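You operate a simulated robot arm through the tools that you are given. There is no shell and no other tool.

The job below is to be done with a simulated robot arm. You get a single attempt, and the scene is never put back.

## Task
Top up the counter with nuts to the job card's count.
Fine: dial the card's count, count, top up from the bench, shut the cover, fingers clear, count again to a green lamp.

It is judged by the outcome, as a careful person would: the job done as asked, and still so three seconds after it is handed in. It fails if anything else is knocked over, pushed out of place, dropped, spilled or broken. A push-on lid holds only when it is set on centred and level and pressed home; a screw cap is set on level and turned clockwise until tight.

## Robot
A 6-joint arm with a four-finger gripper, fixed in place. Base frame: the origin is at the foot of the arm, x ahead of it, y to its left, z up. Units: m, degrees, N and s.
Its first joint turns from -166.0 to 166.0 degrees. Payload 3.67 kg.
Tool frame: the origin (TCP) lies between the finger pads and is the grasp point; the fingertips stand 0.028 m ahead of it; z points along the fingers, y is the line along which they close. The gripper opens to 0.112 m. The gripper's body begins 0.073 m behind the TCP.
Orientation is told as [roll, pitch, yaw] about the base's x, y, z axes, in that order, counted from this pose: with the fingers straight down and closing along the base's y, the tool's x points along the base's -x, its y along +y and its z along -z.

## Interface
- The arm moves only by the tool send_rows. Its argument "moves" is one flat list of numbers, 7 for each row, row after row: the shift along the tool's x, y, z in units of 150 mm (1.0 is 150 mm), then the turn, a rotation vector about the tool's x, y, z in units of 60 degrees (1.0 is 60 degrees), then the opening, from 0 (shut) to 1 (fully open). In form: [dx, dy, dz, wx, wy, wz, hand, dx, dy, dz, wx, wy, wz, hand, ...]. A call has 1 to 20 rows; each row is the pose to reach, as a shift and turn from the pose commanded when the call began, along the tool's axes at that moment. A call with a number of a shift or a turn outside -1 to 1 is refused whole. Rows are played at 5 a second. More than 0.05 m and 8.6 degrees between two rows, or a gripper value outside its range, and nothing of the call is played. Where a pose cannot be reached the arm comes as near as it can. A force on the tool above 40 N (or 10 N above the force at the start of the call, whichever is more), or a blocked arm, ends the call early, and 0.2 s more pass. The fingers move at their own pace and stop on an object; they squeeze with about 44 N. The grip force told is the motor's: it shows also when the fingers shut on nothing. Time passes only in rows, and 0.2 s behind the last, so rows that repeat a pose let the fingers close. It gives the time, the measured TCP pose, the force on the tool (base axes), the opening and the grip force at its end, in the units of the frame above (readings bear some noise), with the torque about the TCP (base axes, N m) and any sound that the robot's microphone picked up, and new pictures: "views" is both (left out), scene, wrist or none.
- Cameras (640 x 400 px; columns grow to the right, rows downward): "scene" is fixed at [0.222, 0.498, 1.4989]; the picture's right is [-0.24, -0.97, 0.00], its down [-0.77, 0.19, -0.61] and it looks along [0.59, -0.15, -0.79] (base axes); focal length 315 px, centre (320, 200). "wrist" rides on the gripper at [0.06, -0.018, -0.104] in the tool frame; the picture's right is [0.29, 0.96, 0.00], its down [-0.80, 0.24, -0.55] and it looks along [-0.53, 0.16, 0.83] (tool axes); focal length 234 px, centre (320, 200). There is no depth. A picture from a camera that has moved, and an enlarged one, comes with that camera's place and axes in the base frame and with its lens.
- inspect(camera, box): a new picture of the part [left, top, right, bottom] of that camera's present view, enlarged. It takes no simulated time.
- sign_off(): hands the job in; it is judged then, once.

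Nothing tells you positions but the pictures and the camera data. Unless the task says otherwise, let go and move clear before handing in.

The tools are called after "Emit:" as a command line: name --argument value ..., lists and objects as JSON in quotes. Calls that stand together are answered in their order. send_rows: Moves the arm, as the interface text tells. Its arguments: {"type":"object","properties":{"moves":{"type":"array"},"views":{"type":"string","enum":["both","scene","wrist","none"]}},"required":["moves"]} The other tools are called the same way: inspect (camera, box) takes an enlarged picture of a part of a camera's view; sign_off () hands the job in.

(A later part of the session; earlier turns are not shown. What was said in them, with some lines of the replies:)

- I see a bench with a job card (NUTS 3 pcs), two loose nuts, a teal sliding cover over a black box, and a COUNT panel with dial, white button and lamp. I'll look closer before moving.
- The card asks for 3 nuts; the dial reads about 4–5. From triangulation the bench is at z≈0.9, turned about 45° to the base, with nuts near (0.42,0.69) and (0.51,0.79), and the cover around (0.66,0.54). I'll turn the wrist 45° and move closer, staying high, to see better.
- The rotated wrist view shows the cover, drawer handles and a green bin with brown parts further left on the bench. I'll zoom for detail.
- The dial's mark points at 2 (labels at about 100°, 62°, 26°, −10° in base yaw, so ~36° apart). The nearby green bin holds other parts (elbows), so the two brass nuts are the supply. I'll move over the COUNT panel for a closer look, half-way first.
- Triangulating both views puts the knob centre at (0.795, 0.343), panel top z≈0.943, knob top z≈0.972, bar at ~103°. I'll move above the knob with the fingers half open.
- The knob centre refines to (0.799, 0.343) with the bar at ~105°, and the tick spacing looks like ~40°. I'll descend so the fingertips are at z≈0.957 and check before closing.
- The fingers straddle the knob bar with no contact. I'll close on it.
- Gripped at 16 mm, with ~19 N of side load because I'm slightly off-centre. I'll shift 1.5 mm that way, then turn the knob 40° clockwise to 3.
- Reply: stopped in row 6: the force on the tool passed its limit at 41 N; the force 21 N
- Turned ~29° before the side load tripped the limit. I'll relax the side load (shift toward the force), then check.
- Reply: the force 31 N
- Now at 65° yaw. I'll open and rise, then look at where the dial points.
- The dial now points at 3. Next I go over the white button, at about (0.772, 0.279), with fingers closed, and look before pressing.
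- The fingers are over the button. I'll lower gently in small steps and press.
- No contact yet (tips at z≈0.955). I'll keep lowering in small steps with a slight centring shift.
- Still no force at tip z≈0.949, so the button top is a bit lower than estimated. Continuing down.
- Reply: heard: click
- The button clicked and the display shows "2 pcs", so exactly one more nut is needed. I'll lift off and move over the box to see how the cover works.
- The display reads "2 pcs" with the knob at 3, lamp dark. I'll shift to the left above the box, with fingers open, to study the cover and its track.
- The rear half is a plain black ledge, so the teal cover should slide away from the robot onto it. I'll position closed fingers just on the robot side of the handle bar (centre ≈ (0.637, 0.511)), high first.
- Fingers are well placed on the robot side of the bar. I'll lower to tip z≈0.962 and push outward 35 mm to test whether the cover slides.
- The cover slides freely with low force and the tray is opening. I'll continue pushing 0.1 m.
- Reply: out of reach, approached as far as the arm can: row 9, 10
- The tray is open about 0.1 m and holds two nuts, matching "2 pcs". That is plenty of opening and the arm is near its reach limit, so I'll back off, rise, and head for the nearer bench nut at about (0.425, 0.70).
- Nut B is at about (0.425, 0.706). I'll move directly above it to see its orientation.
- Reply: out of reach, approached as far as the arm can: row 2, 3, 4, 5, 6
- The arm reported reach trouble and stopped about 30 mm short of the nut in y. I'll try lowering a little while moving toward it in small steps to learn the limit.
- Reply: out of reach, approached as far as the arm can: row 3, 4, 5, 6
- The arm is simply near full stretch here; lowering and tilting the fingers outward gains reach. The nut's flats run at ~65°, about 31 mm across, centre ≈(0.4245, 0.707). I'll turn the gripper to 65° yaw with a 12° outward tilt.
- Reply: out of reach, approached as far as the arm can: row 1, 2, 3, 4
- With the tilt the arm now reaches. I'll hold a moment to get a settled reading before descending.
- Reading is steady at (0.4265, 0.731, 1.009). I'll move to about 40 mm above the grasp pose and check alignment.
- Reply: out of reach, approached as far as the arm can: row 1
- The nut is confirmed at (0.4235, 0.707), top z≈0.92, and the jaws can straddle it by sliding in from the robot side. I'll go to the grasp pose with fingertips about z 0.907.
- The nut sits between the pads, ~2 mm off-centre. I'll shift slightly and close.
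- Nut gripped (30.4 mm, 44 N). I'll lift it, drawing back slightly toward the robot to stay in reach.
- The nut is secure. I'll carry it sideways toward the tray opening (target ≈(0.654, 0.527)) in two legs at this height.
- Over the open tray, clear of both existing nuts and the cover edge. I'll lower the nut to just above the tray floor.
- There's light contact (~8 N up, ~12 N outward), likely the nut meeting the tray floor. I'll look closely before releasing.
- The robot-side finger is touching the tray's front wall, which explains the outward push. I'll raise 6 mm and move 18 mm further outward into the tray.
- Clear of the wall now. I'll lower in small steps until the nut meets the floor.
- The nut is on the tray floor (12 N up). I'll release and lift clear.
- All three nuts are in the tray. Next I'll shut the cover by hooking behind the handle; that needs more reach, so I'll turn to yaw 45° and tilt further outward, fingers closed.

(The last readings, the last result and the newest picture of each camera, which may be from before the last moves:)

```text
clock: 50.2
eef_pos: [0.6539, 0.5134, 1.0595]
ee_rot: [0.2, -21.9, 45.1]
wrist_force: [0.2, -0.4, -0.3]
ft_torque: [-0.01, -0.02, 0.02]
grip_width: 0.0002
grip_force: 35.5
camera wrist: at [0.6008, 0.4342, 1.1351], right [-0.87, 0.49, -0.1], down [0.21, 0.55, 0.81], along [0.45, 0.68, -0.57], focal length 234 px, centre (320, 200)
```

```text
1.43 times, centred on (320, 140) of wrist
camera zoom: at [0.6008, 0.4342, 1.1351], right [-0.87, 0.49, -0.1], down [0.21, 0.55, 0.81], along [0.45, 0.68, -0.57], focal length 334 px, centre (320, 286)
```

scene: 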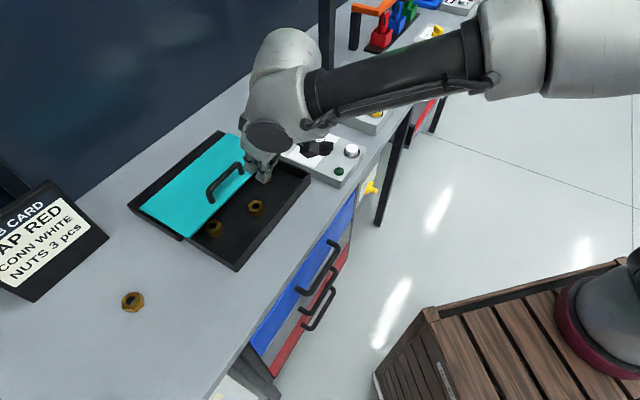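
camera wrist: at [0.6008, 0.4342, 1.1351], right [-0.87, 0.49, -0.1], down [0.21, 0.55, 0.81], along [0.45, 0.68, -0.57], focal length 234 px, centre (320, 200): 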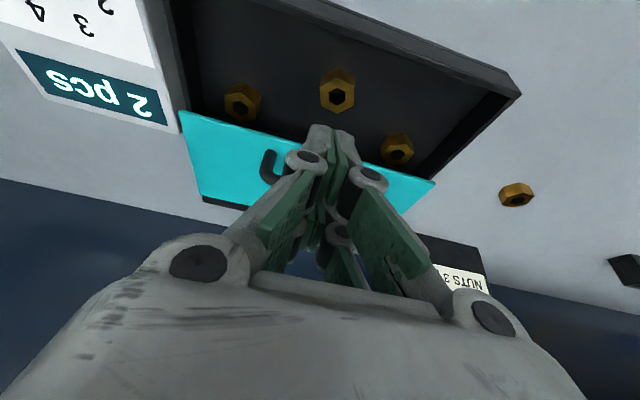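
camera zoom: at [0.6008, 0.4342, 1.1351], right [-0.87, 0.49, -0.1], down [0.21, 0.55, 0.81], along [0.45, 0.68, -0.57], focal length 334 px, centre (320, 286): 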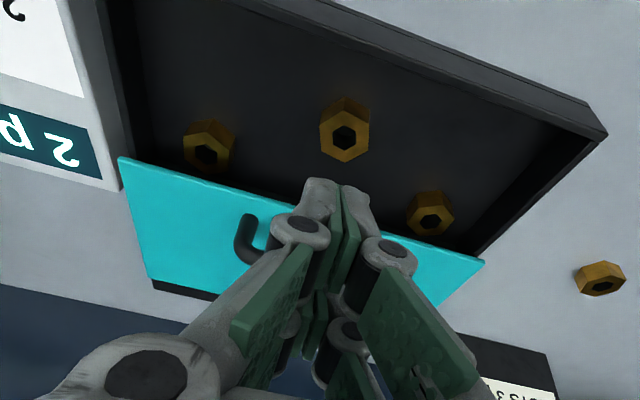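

The handle bar is now at n≈0.934 (about (0.73, 0.59)). I'll go over it at safe height to its far side and check reach.

Emit:
send_rows --moves '[-0.157, 0.01, 0.07, 0, 0, 0, 0, -0.314, 0.02, 0.14, 0, 0, 0, 0, -0.471, 0.03, 0.21, 0, 0, 0, 0, -0.628, 0.04, 0.28, 0, 0, 0, 0, -0.785, 0.049, 0.352, 0, 0, 0, 0, -0.785, 0.049, 0.352, 0, 0, 0, 0]'

Emit:
inspect --camera "scene" --box '[120, 100, 320, 260]'

Emit:
inspect --camera "wrist" --box '[140, 0, 500, 280]'

```text
clock: 51.6
eef_pos: [0.7408, 0.6099, 1.055]
ee_rot: [0.3, -21.9, 45.1]
wrist_force: [-0.4, -0.6, 1.0]
ft_torque: [0.03, 0.01, -0.01]
grip_width: 0.0002
grip_force: 35.9
camera wrist: at [0.6862, 0.5297, 1.1311], right [-0.87, 0.49, -0.1], down [0.21, 0.55, 0.81], along [0.45, 0.68, -0.57], focal length 234 px, centre (320, 200)
```

scene: 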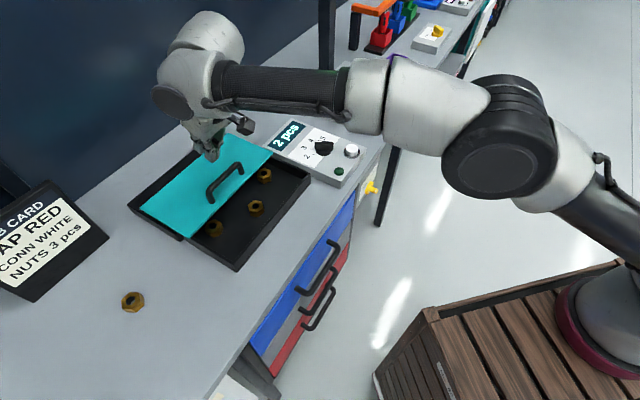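
wrist: 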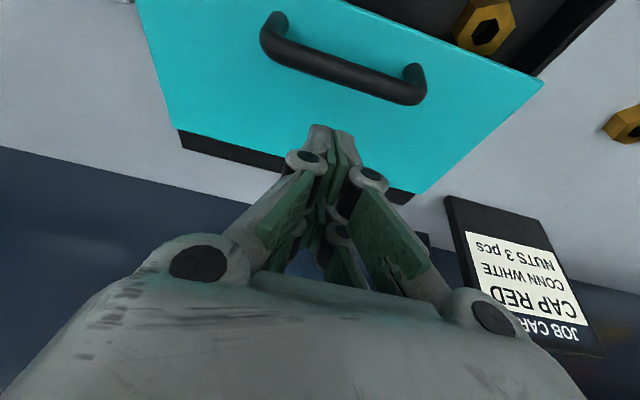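

```text
2.50 times, centred on (220, 180) of scene
camera zoom: at [0.222, 0.498, 1.4989], right [-0.24, -0.97, 0.0], down [-0.77, 0.19, -0.61], along [0.59, -0.15, -0.79], focal length 787 px, centre (570, 250)
```

zoom: 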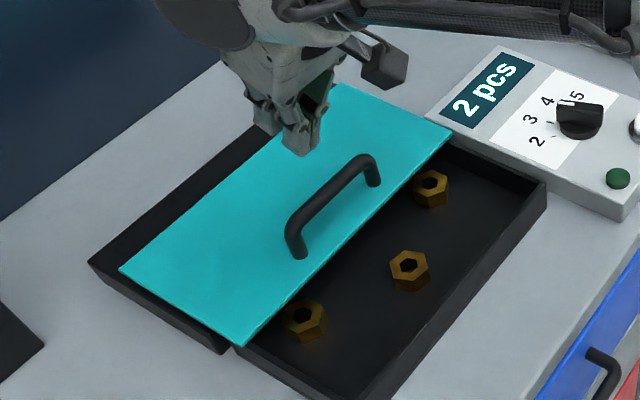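

```text
1.43 times, centred on (320, 140) of wrist
camera zoom: at [0.6862, 0.5297, 1.1311], right [-0.87, 0.49, -0.1], down [0.21, 0.55, 0.81], along [0.45, 0.68, -0.57], focal length 334 px, centre (320, 286)
```

zoom: 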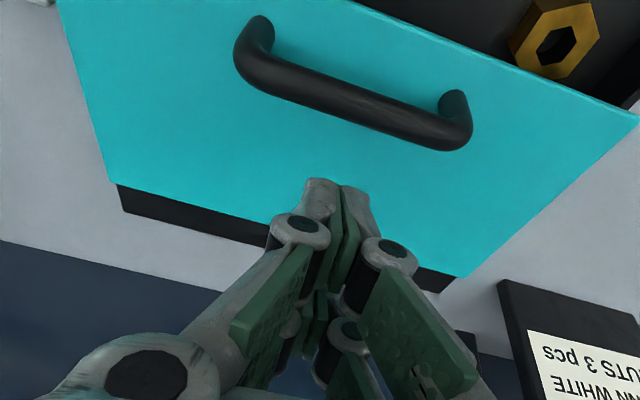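

Reach is fine and the fingers are centred behind the handle. I'll lower behind the bar.

Emit:
send_rows --moves '[0.05, 0, 0.125, 0, 0, 0, 0, 0.1, 0, 0.25, 0, 0, 0, 0, 0.14, 0, 0.35, 0, 0, 0, 0, 0.16, 0, 0.4, 0, 0, 0, 0, 0.16, 0, 0.4, 0, 0, 0, 0]'

Emit:
inspect --camera "scene" --box '[120, 100, 320, 260]'

```text
clock: 52.8
eef_pos: [0.7404, 0.6095, 0.9889]
ee_rot: [0.2, -21.8, 45.1]
wrist_force: [-0.2, -0.1, -0.2]
ft_torque: [-0.02, 0.02, 0.02]
grip_width: 0.0
grip_force: 35.4
camera wrist: at [0.6869, 0.53, 1.0642], right [-0.87, 0.49, -0.1], down [0.21, 0.55, 0.81], along [0.45, 0.68, -0.57], focal length 234 px, centre (320, 200)
```

scene: 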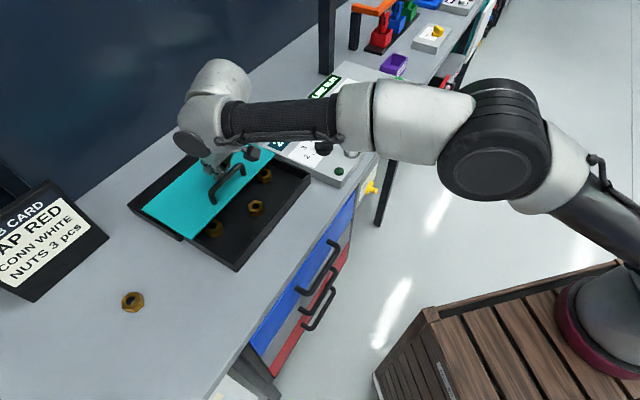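
wrist: 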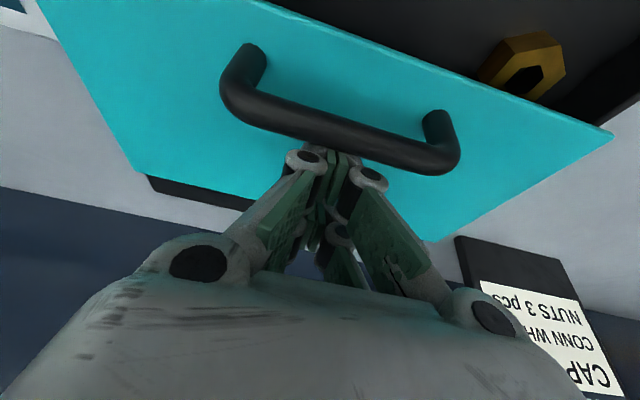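

```text
2.50 times, centred on (220, 180) of scene
camera zoom: at [0.222, 0.498, 1.4989], right [-0.24, -0.97, 0.0], down [-0.77, 0.19, -0.61], along [0.59, -0.15, -0.79], focal length 787 px, centre (570, 250)
```

zoom: 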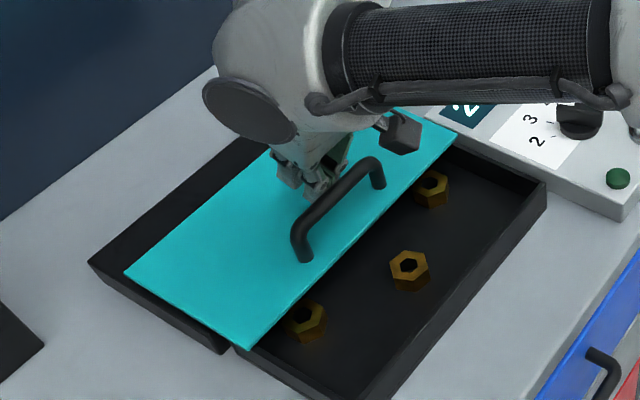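

The fingertips are behind the bar, just above the cover. Pulling the cover toward the robot horizontally by 0.12 m.

Emit:
send_rows --moves '[0.053, 0, -0.021, 0, 0, 0, 0, 0.106, 0, -0.043, 0, 0, 0, 0, 0.159, 0, -0.064, 0, 0, 0, 0, 0.212, 0, -0.085, 0, 0, 0, 0, 0.265, 0, -0.1066, 0, 0, 0, 0, 0.318, 0, -0.128, 0, 0, 0, 0, 0.371, 0, -0.149, 0, 0, 0, 0, 0.424, 0, -0.1705, 0, 0, 0, 0, 0.477, 0, -0.192, 0, 0, 0, 0, 0.53, 0, -0.213, 0, 0, 0, 0, 0.583, 0, -0.2345, 0, 0, 0, 0, 0.636, 0, -0.256, 0, 0, 0, 0, 0.689, 0, -0.277, 0, 0, 0, 0, 0.742, 0, -0.298, 0, 0, 0, 0]'

Emit:
inspect --camera "scene" --box '[120, 120, 320, 280]'

```text
clock: 55.8
eef_pos: [0.6613, 0.5307, 0.996]
ee_rot: [0.4, -22.9, 45.0]
wrist_force: [5.8, 4.8, 5.5]
ft_torque: [0.02, 0.04, 0.02]
grip_width: 0.0061
grip_force: 35.4
stopped in row 14: the force on the tool passed its limit at 51 N (the readings are from after the stop); the commanded pose is now the measured one
camera wrist: at [0.6073, 0.4502, 1.0702], right [-0.87, 0.49, -0.11], down [0.2, 0.53, 0.82], along [0.46, 0.69, -0.56], focal length 234 px, centre (320, 200)
```

scene: 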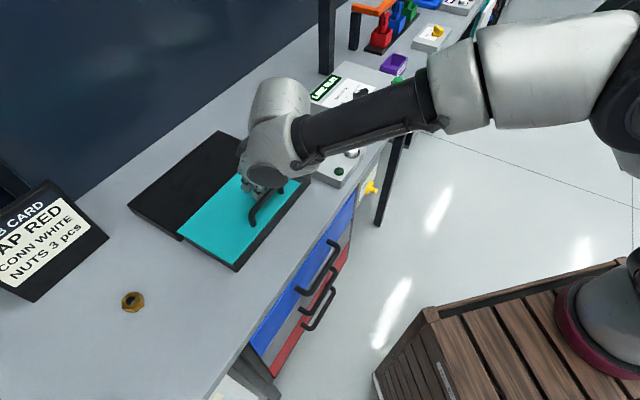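
wrist: 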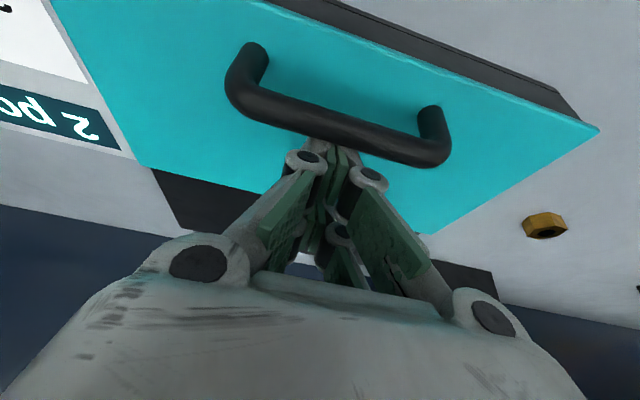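

```text
2.50 times, centred on (220, 200) of scene
camera zoom: at [0.222, 0.498, 1.4989], right [-0.24, -0.97, 0.0], down [-0.77, 0.19, -0.61], along [0.59, -0.15, -0.79], focal length 787 px, centre (570, 200)
```

zoom: 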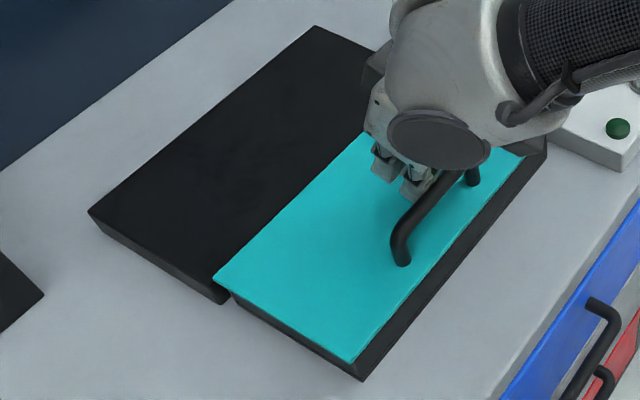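

The cover came up against its front stop. I'll back off the bar slightly, lift clear, and compare with the initial closed position.

Emit:
send_rows --moves '[-0.03, 0, 0.006, 0, 0, 0, 0, -0.09, 0, -0.12, 0, 0, 0, 0, -0.14, 0, -0.25, 0, 0, 0, 0, -0.2, 0, -0.4, 0, 0, 0, 0, -0.25, 0, -0.55, 0, 0, 0, 0, -0.25, 0, -0.55, 0, 0, 0, 0]'

Emit:
inspect --camera "scene" --box '[120, 120, 360, 270]'

Emit:
inspect --camera "wrist" --box '[100, 0, 540, 250]'

```text
clock: 57.2
eef_pos: [0.6613, 0.5328, 1.0853]
ee_rot: [0.4, -22.7, 45.1]
wrist_force: [0.3, 0.2, 0.6]
ft_torque: [0.0, 0.0, -0.01]
grip_width: 0.0
grip_force: 35.2
camera wrist: at [0.6078, 0.4526, 1.16], right [-0.87, 0.49, -0.11], down [0.2, 0.54, 0.82], along [0.46, 0.69, -0.56], focal length 234 px, centre (320, 200)
```

scene: 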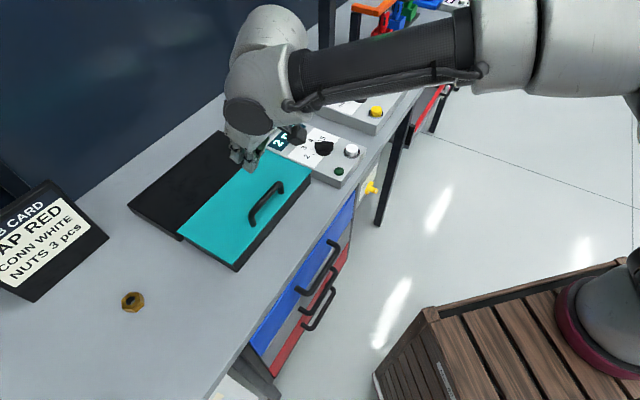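
wrist: 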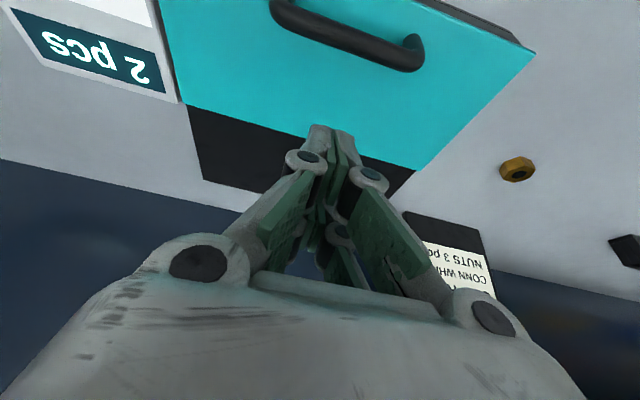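

```text
2.67 times, centred on (240, 195) of scene
camera zoom: at [0.222, 0.498, 1.4989], right [-0.24, -0.97, 0.0], down [-0.77, 0.19, -0.61], along [0.59, -0.15, -0.79], focal length 840 px, centre (533, 213)
```

zoom: 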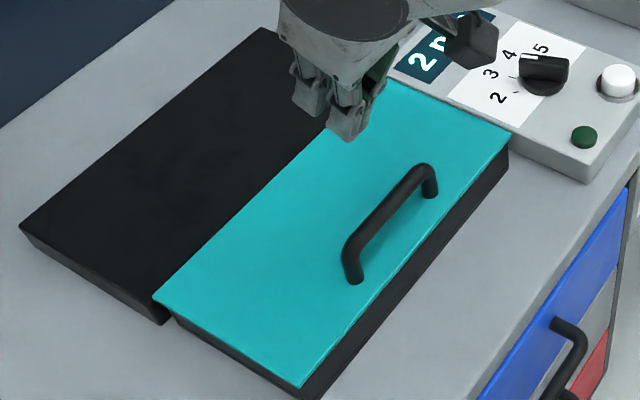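

```text
1.45 times, centred on (320, 125) of wrist
camera zoom: at [0.6078, 0.4526, 1.16], right [-0.87, 0.49, -0.11], down [0.2, 0.54, 0.82], along [0.46, 0.69, -0.56], focal length 341 px, centre (320, 309)
```

zoom: 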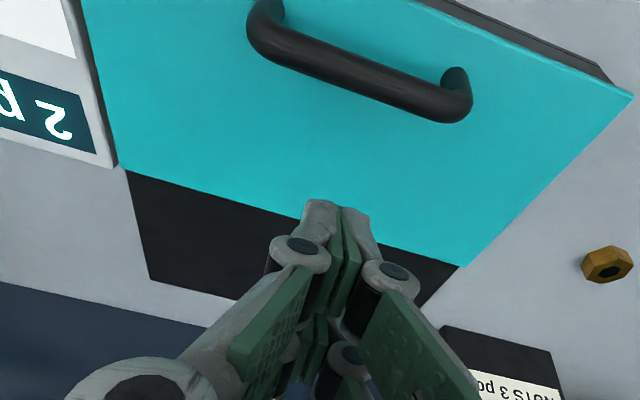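

The cover is back exactly at its initial closed position. Now I'll straighten the wrist and go to the white button.

Emit:
send_rows --moves '[0, 0, 0, 0, 0.126, 0, 0, 0, 0, 0, 0, 0.252, 0, 0, 0, 0, 0, 0, 0.378, 0, 0, 0, 0, 0, 0, 0.378, 0, 0]' --views "none"

```text
clock: 58.2
eef_pos: [0.6623, 0.5316, 1.0841]
ee_rot: [0.4, 0.2, 45.3]
wrist_force: [-0.1, -0.3, 0.5]
ft_torque: [0.02, 0.0, 0.01]
grip_width: 0.0
grip_force: 35.7
```

Emit:
send_rows --moves '[0.066, -0.172, 0, 0, 0, 0, 0, 0.132, -0.344, 0, 0, 0, 0, 0, 0.198, -0.516, 0, 0, 0, 0, 0, 0.264, -0.688, 0, 0, 0, 0, 0, 0.33, -0.861, 0, 0, 0, 0, 0, 0.33, -0.861, 0, 0, 0, 0, 0]' --views "none"

Emit:
send_rows --moves '[0.066, -0.172, 0, 0, 0, 0, 0, 0.132, -0.344, 0, 0, 0, 0, 0, 0.198, -0.516, 0.05, 0, 0, 0, 0, 0.264, -0.688, 0.15, 0, 0, 0, 0, 0.33, -0.861, 0.25, 0, 0, 0, 0, 0.33, -0.861, 0.25, 0, 0, 0, 0]'

Emit:
inspect --camera "scene" --box '[260, 110, 370, 190]'

```text
clock: 59.6
eef_pos: [0.7196, 0.405, 1.0848]
ee_rot: [0.3, -0.1, 45.1]
wrist_force: [-0.1, -0.3, -0.8]
ft_torque: [0.0, 0.02, 0.02]
grip_width: 0.0
grip_force: 35.5
```

```text
clock: 61.0
eef_pos: [0.778, 0.2786, 1.0456]
ee_rot: [0.3, 0.1, 45.3]
wrist_force: [0.1, 0.0, -1.1]
ft_torque: [-0.02, 0.02, 0.0]
grip_width: 0.0
grip_force: 35.5
camera wrist: at [0.7486, 0.2234, 1.1506], right [-0.88, 0.47, 0.01], down [0.39, 0.73, 0.56], along [0.26, 0.49, -0.83], focal length 234 px, centre (320, 200)
```

scene: 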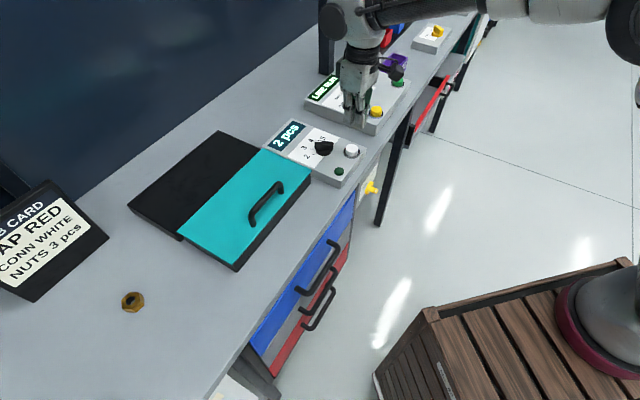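
wrist: 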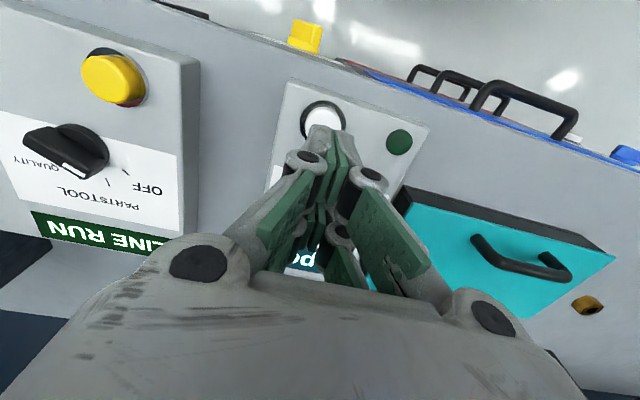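

```text
5.00 times, centred on (315, 150) of scene
camera zoom: at [0.222, 0.498, 1.4989], right [-0.24, -0.97, 0.0], down [-0.77, 0.19, -0.61], along [0.59, -0.15, -0.79], focal length 1574 px, centre (345, 450)
```

zoom: 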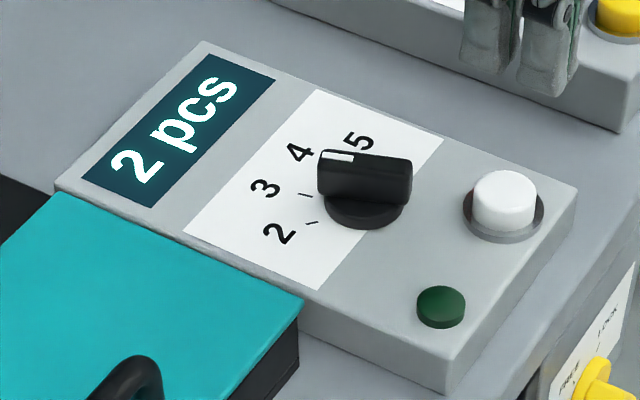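

Dial still at 3, cover shut, fingers above the button. Pressing now.

Emit:
send_rows --moves '[0, 0, 0.2, 0, 0, 0, 0, 0, 0, 0.35, 0, 0, 0, 0, 0, 0, 0.45, 0, 0, 0, 0, 0, 0, 0.47, 0, 0, 0, 0, 0, 0, 0.485, 0, 0, 0, 0, 0, 0, 0.5, 0, 0, 0, 0, 0, 0, 0.512, 0, 0, 0, 0]' --views "scene"

Emit:
inspect --camera "scene" --box '[260, 110, 370, 190]'

```text
clock: 62.6
eef_pos: [0.776, 0.2802, 0.9713]
ee_rot: [0.3, 0.0, 45.3]
wrist_force: [0.7, -0.6, 0.7]
ft_torque: [-0.01, 0.01, 0.04]
grip_width: 0.0062
grip_force: 35.7
```

scene: 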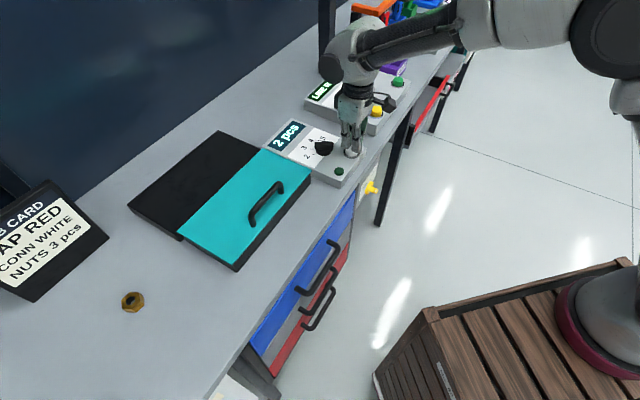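

```text
5.00 times, centred on (315, 150) of scene
camera zoom: at [0.222, 0.498, 1.4989], right [-0.24, -0.97, 0.0], down [-0.77, 0.19, -0.61], along [0.59, -0.15, -0.79], focal length 1574 px, centre (345, 450)
```

zoom: 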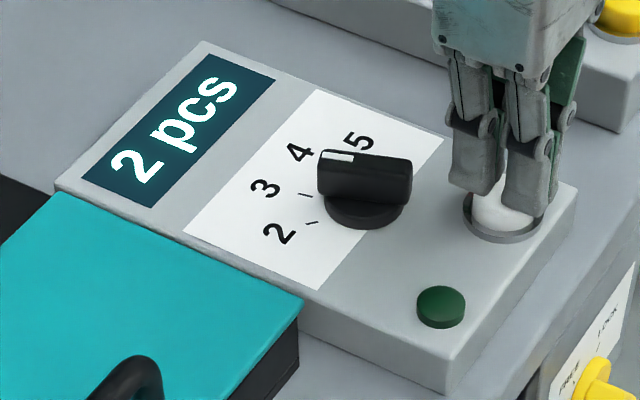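

No click yet at z≈0.971; a few mm more.

Emit:
send_rows --moves '[0, 0, 0.01, 0, 0, 0, 0, 0, 0, 0.02, 0, 0, 0, 0, 0, 0, 0.03, 0, 0, 0, 0]' --views "scene"

Emit:
inspect --camera "scene" --box '[260, 110, 370, 190]'

```text
clock: 63.4
eef_pos: [0.7772, 0.2793, 0.9664]
ee_rot: [0.3, 0.1, 45.2]
wrist_force: [-2.5, 1.2, 6.4]
ft_torque: [0.04, 0.09, 0.01]
grip_width: 0.0058
grip_force: 35.9
heard: click
```

scene: 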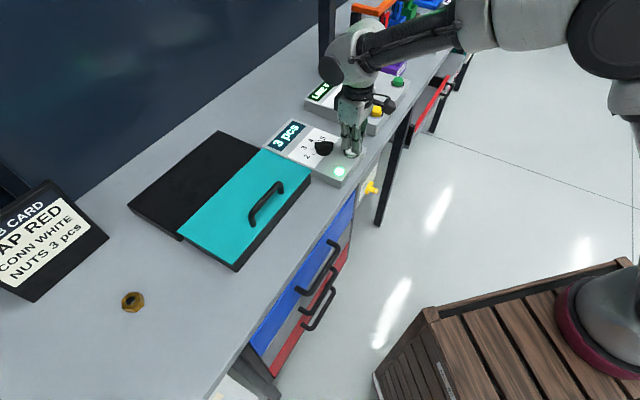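

```text
5.00 times, centred on (315, 150) of scene
camera zoom: at [0.222, 0.498, 1.4989], right [-0.24, -0.97, 0.0], down [-0.77, 0.19, -0.61], along [0.59, -0.15, -0.79], focal length 1574 px, centre (345, 450)
```

zoom: 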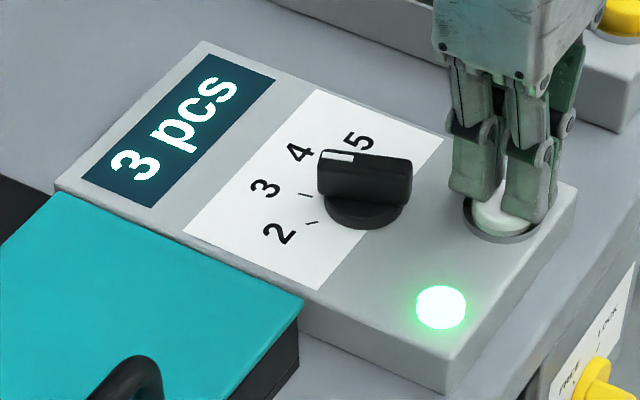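

The display reads "3 pcs" and the lamp is green. I'll lift straight off and move clear, then check it stays so.

Emit:
send_rows --moves '[0, 0, -0.1, 0, 0, 0, 0, 0, 0, -0.3, 0, 0, 0, 0, 0, 0, -0.6, 0, 0, 0, 0, 0, 0, -0.9, 0, 0, 0, 0, 0.3, 0, -1.0, 0, 0, 0, 0, 0.6, 0, -1.0, 0, 0, 0, 0, 0.9, 0, -1.0, 0, 0, 0, 0, 0.9, 0, -1.0, 0, 0, 0, 0, 0.9, 0, -1.0, 0, 0, 0, 0, 0.9, 0, -1.0, 0, 0, 0, 0, 0.9, 0, -1.0, 0, 0, 0, 0, 0.9, 0, -1.0, 0, 0, 0, 0, 0.9, 0, -1.0, 0, 0, 0, 0, 0.9, 0, -1.0, 0, 0, 0, 0]'

Emit:
inspect --camera "scene" --box '[260, 110, 370, 190]'

```text
clock: 66.4
eef_pos: [0.6786, 0.1841, 1.1164]
ee_rot: [0.2, 0.1, 45.2]
wrist_force: [-0.5, 0.1, 0.7]
ft_torque: [0.0, 0.05, -0.02]
grip_width: 0.0002
grip_force: 35.4
camera wrist: at [0.6497, 0.1285, 1.2209], right [-0.88, 0.47, 0.01], down [0.39, 0.73, 0.56], along [0.26, 0.49, -0.83], focal length 234 px, centre (320, 200)
```

scene: 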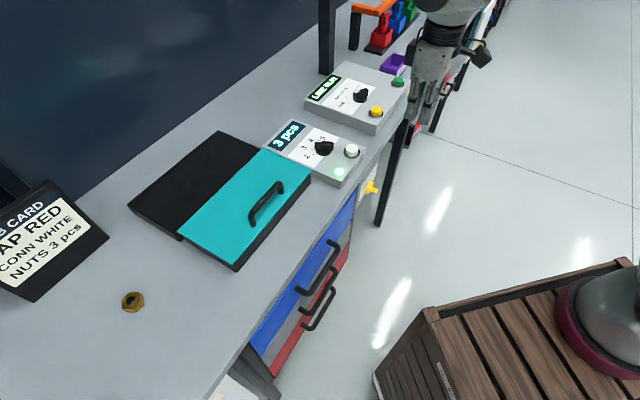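
wrist: 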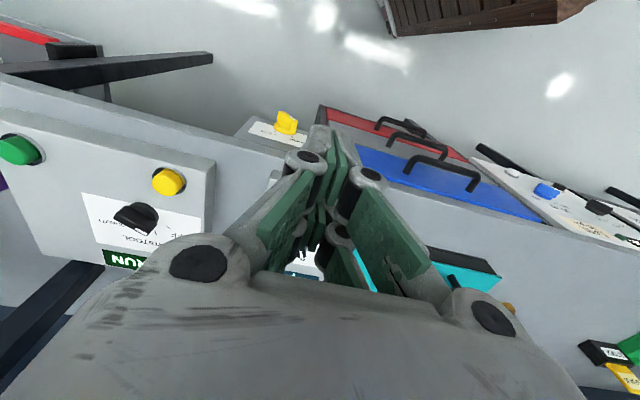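

```text
5.00 times, centred on (315, 150) of scene
camera zoom: at [0.222, 0.498, 1.4989], right [-0.24, -0.97, 0.0], down [-0.77, 0.19, -0.61], along [0.59, -0.15, -0.79], focal length 1574 px, centre (345, 450)
```

zoom: 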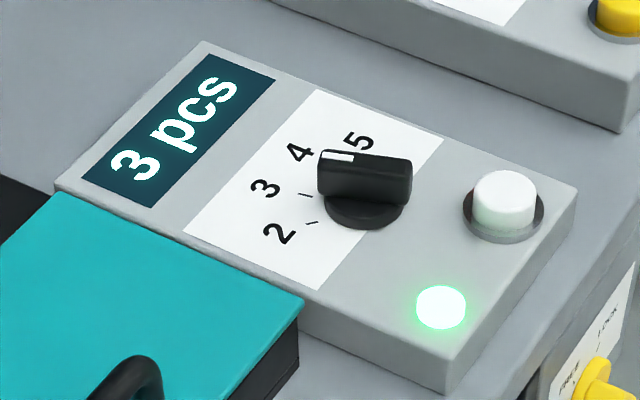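

The counter shows "3 pcs" with a steady green lamp, the cover is shut, the spare nut is undisturbed and the arm is clear. Handing in.

Emit:
sign_off

```text
The job is handed in.
```

The counter now holds 3 nuts, matching the job card, and its lamp is green. I've handed the job in.

- **Dial:** it stood at 2, so I turned it to the card's count of 3.
- **First count:** the display read "2 pcs" and the lamp stayed dark, so one nut was missing.
- **Top-up:** I put one of the two loose bench nuts into the tray beside the two already there. The other nut is still where it was.
- **Cover:** it is shut, back in the same position as at the start.
- **Second count:** with the fingers clear of the tray, the display read "3 pcs" and the lamp turned green. Both still showed about two seconds after I lifted off the button and moved the arm clear.

While lowering the nut, one finger lightly touched the tray's front wall. I backed off and moved further in before releasing, and nothing shifted.
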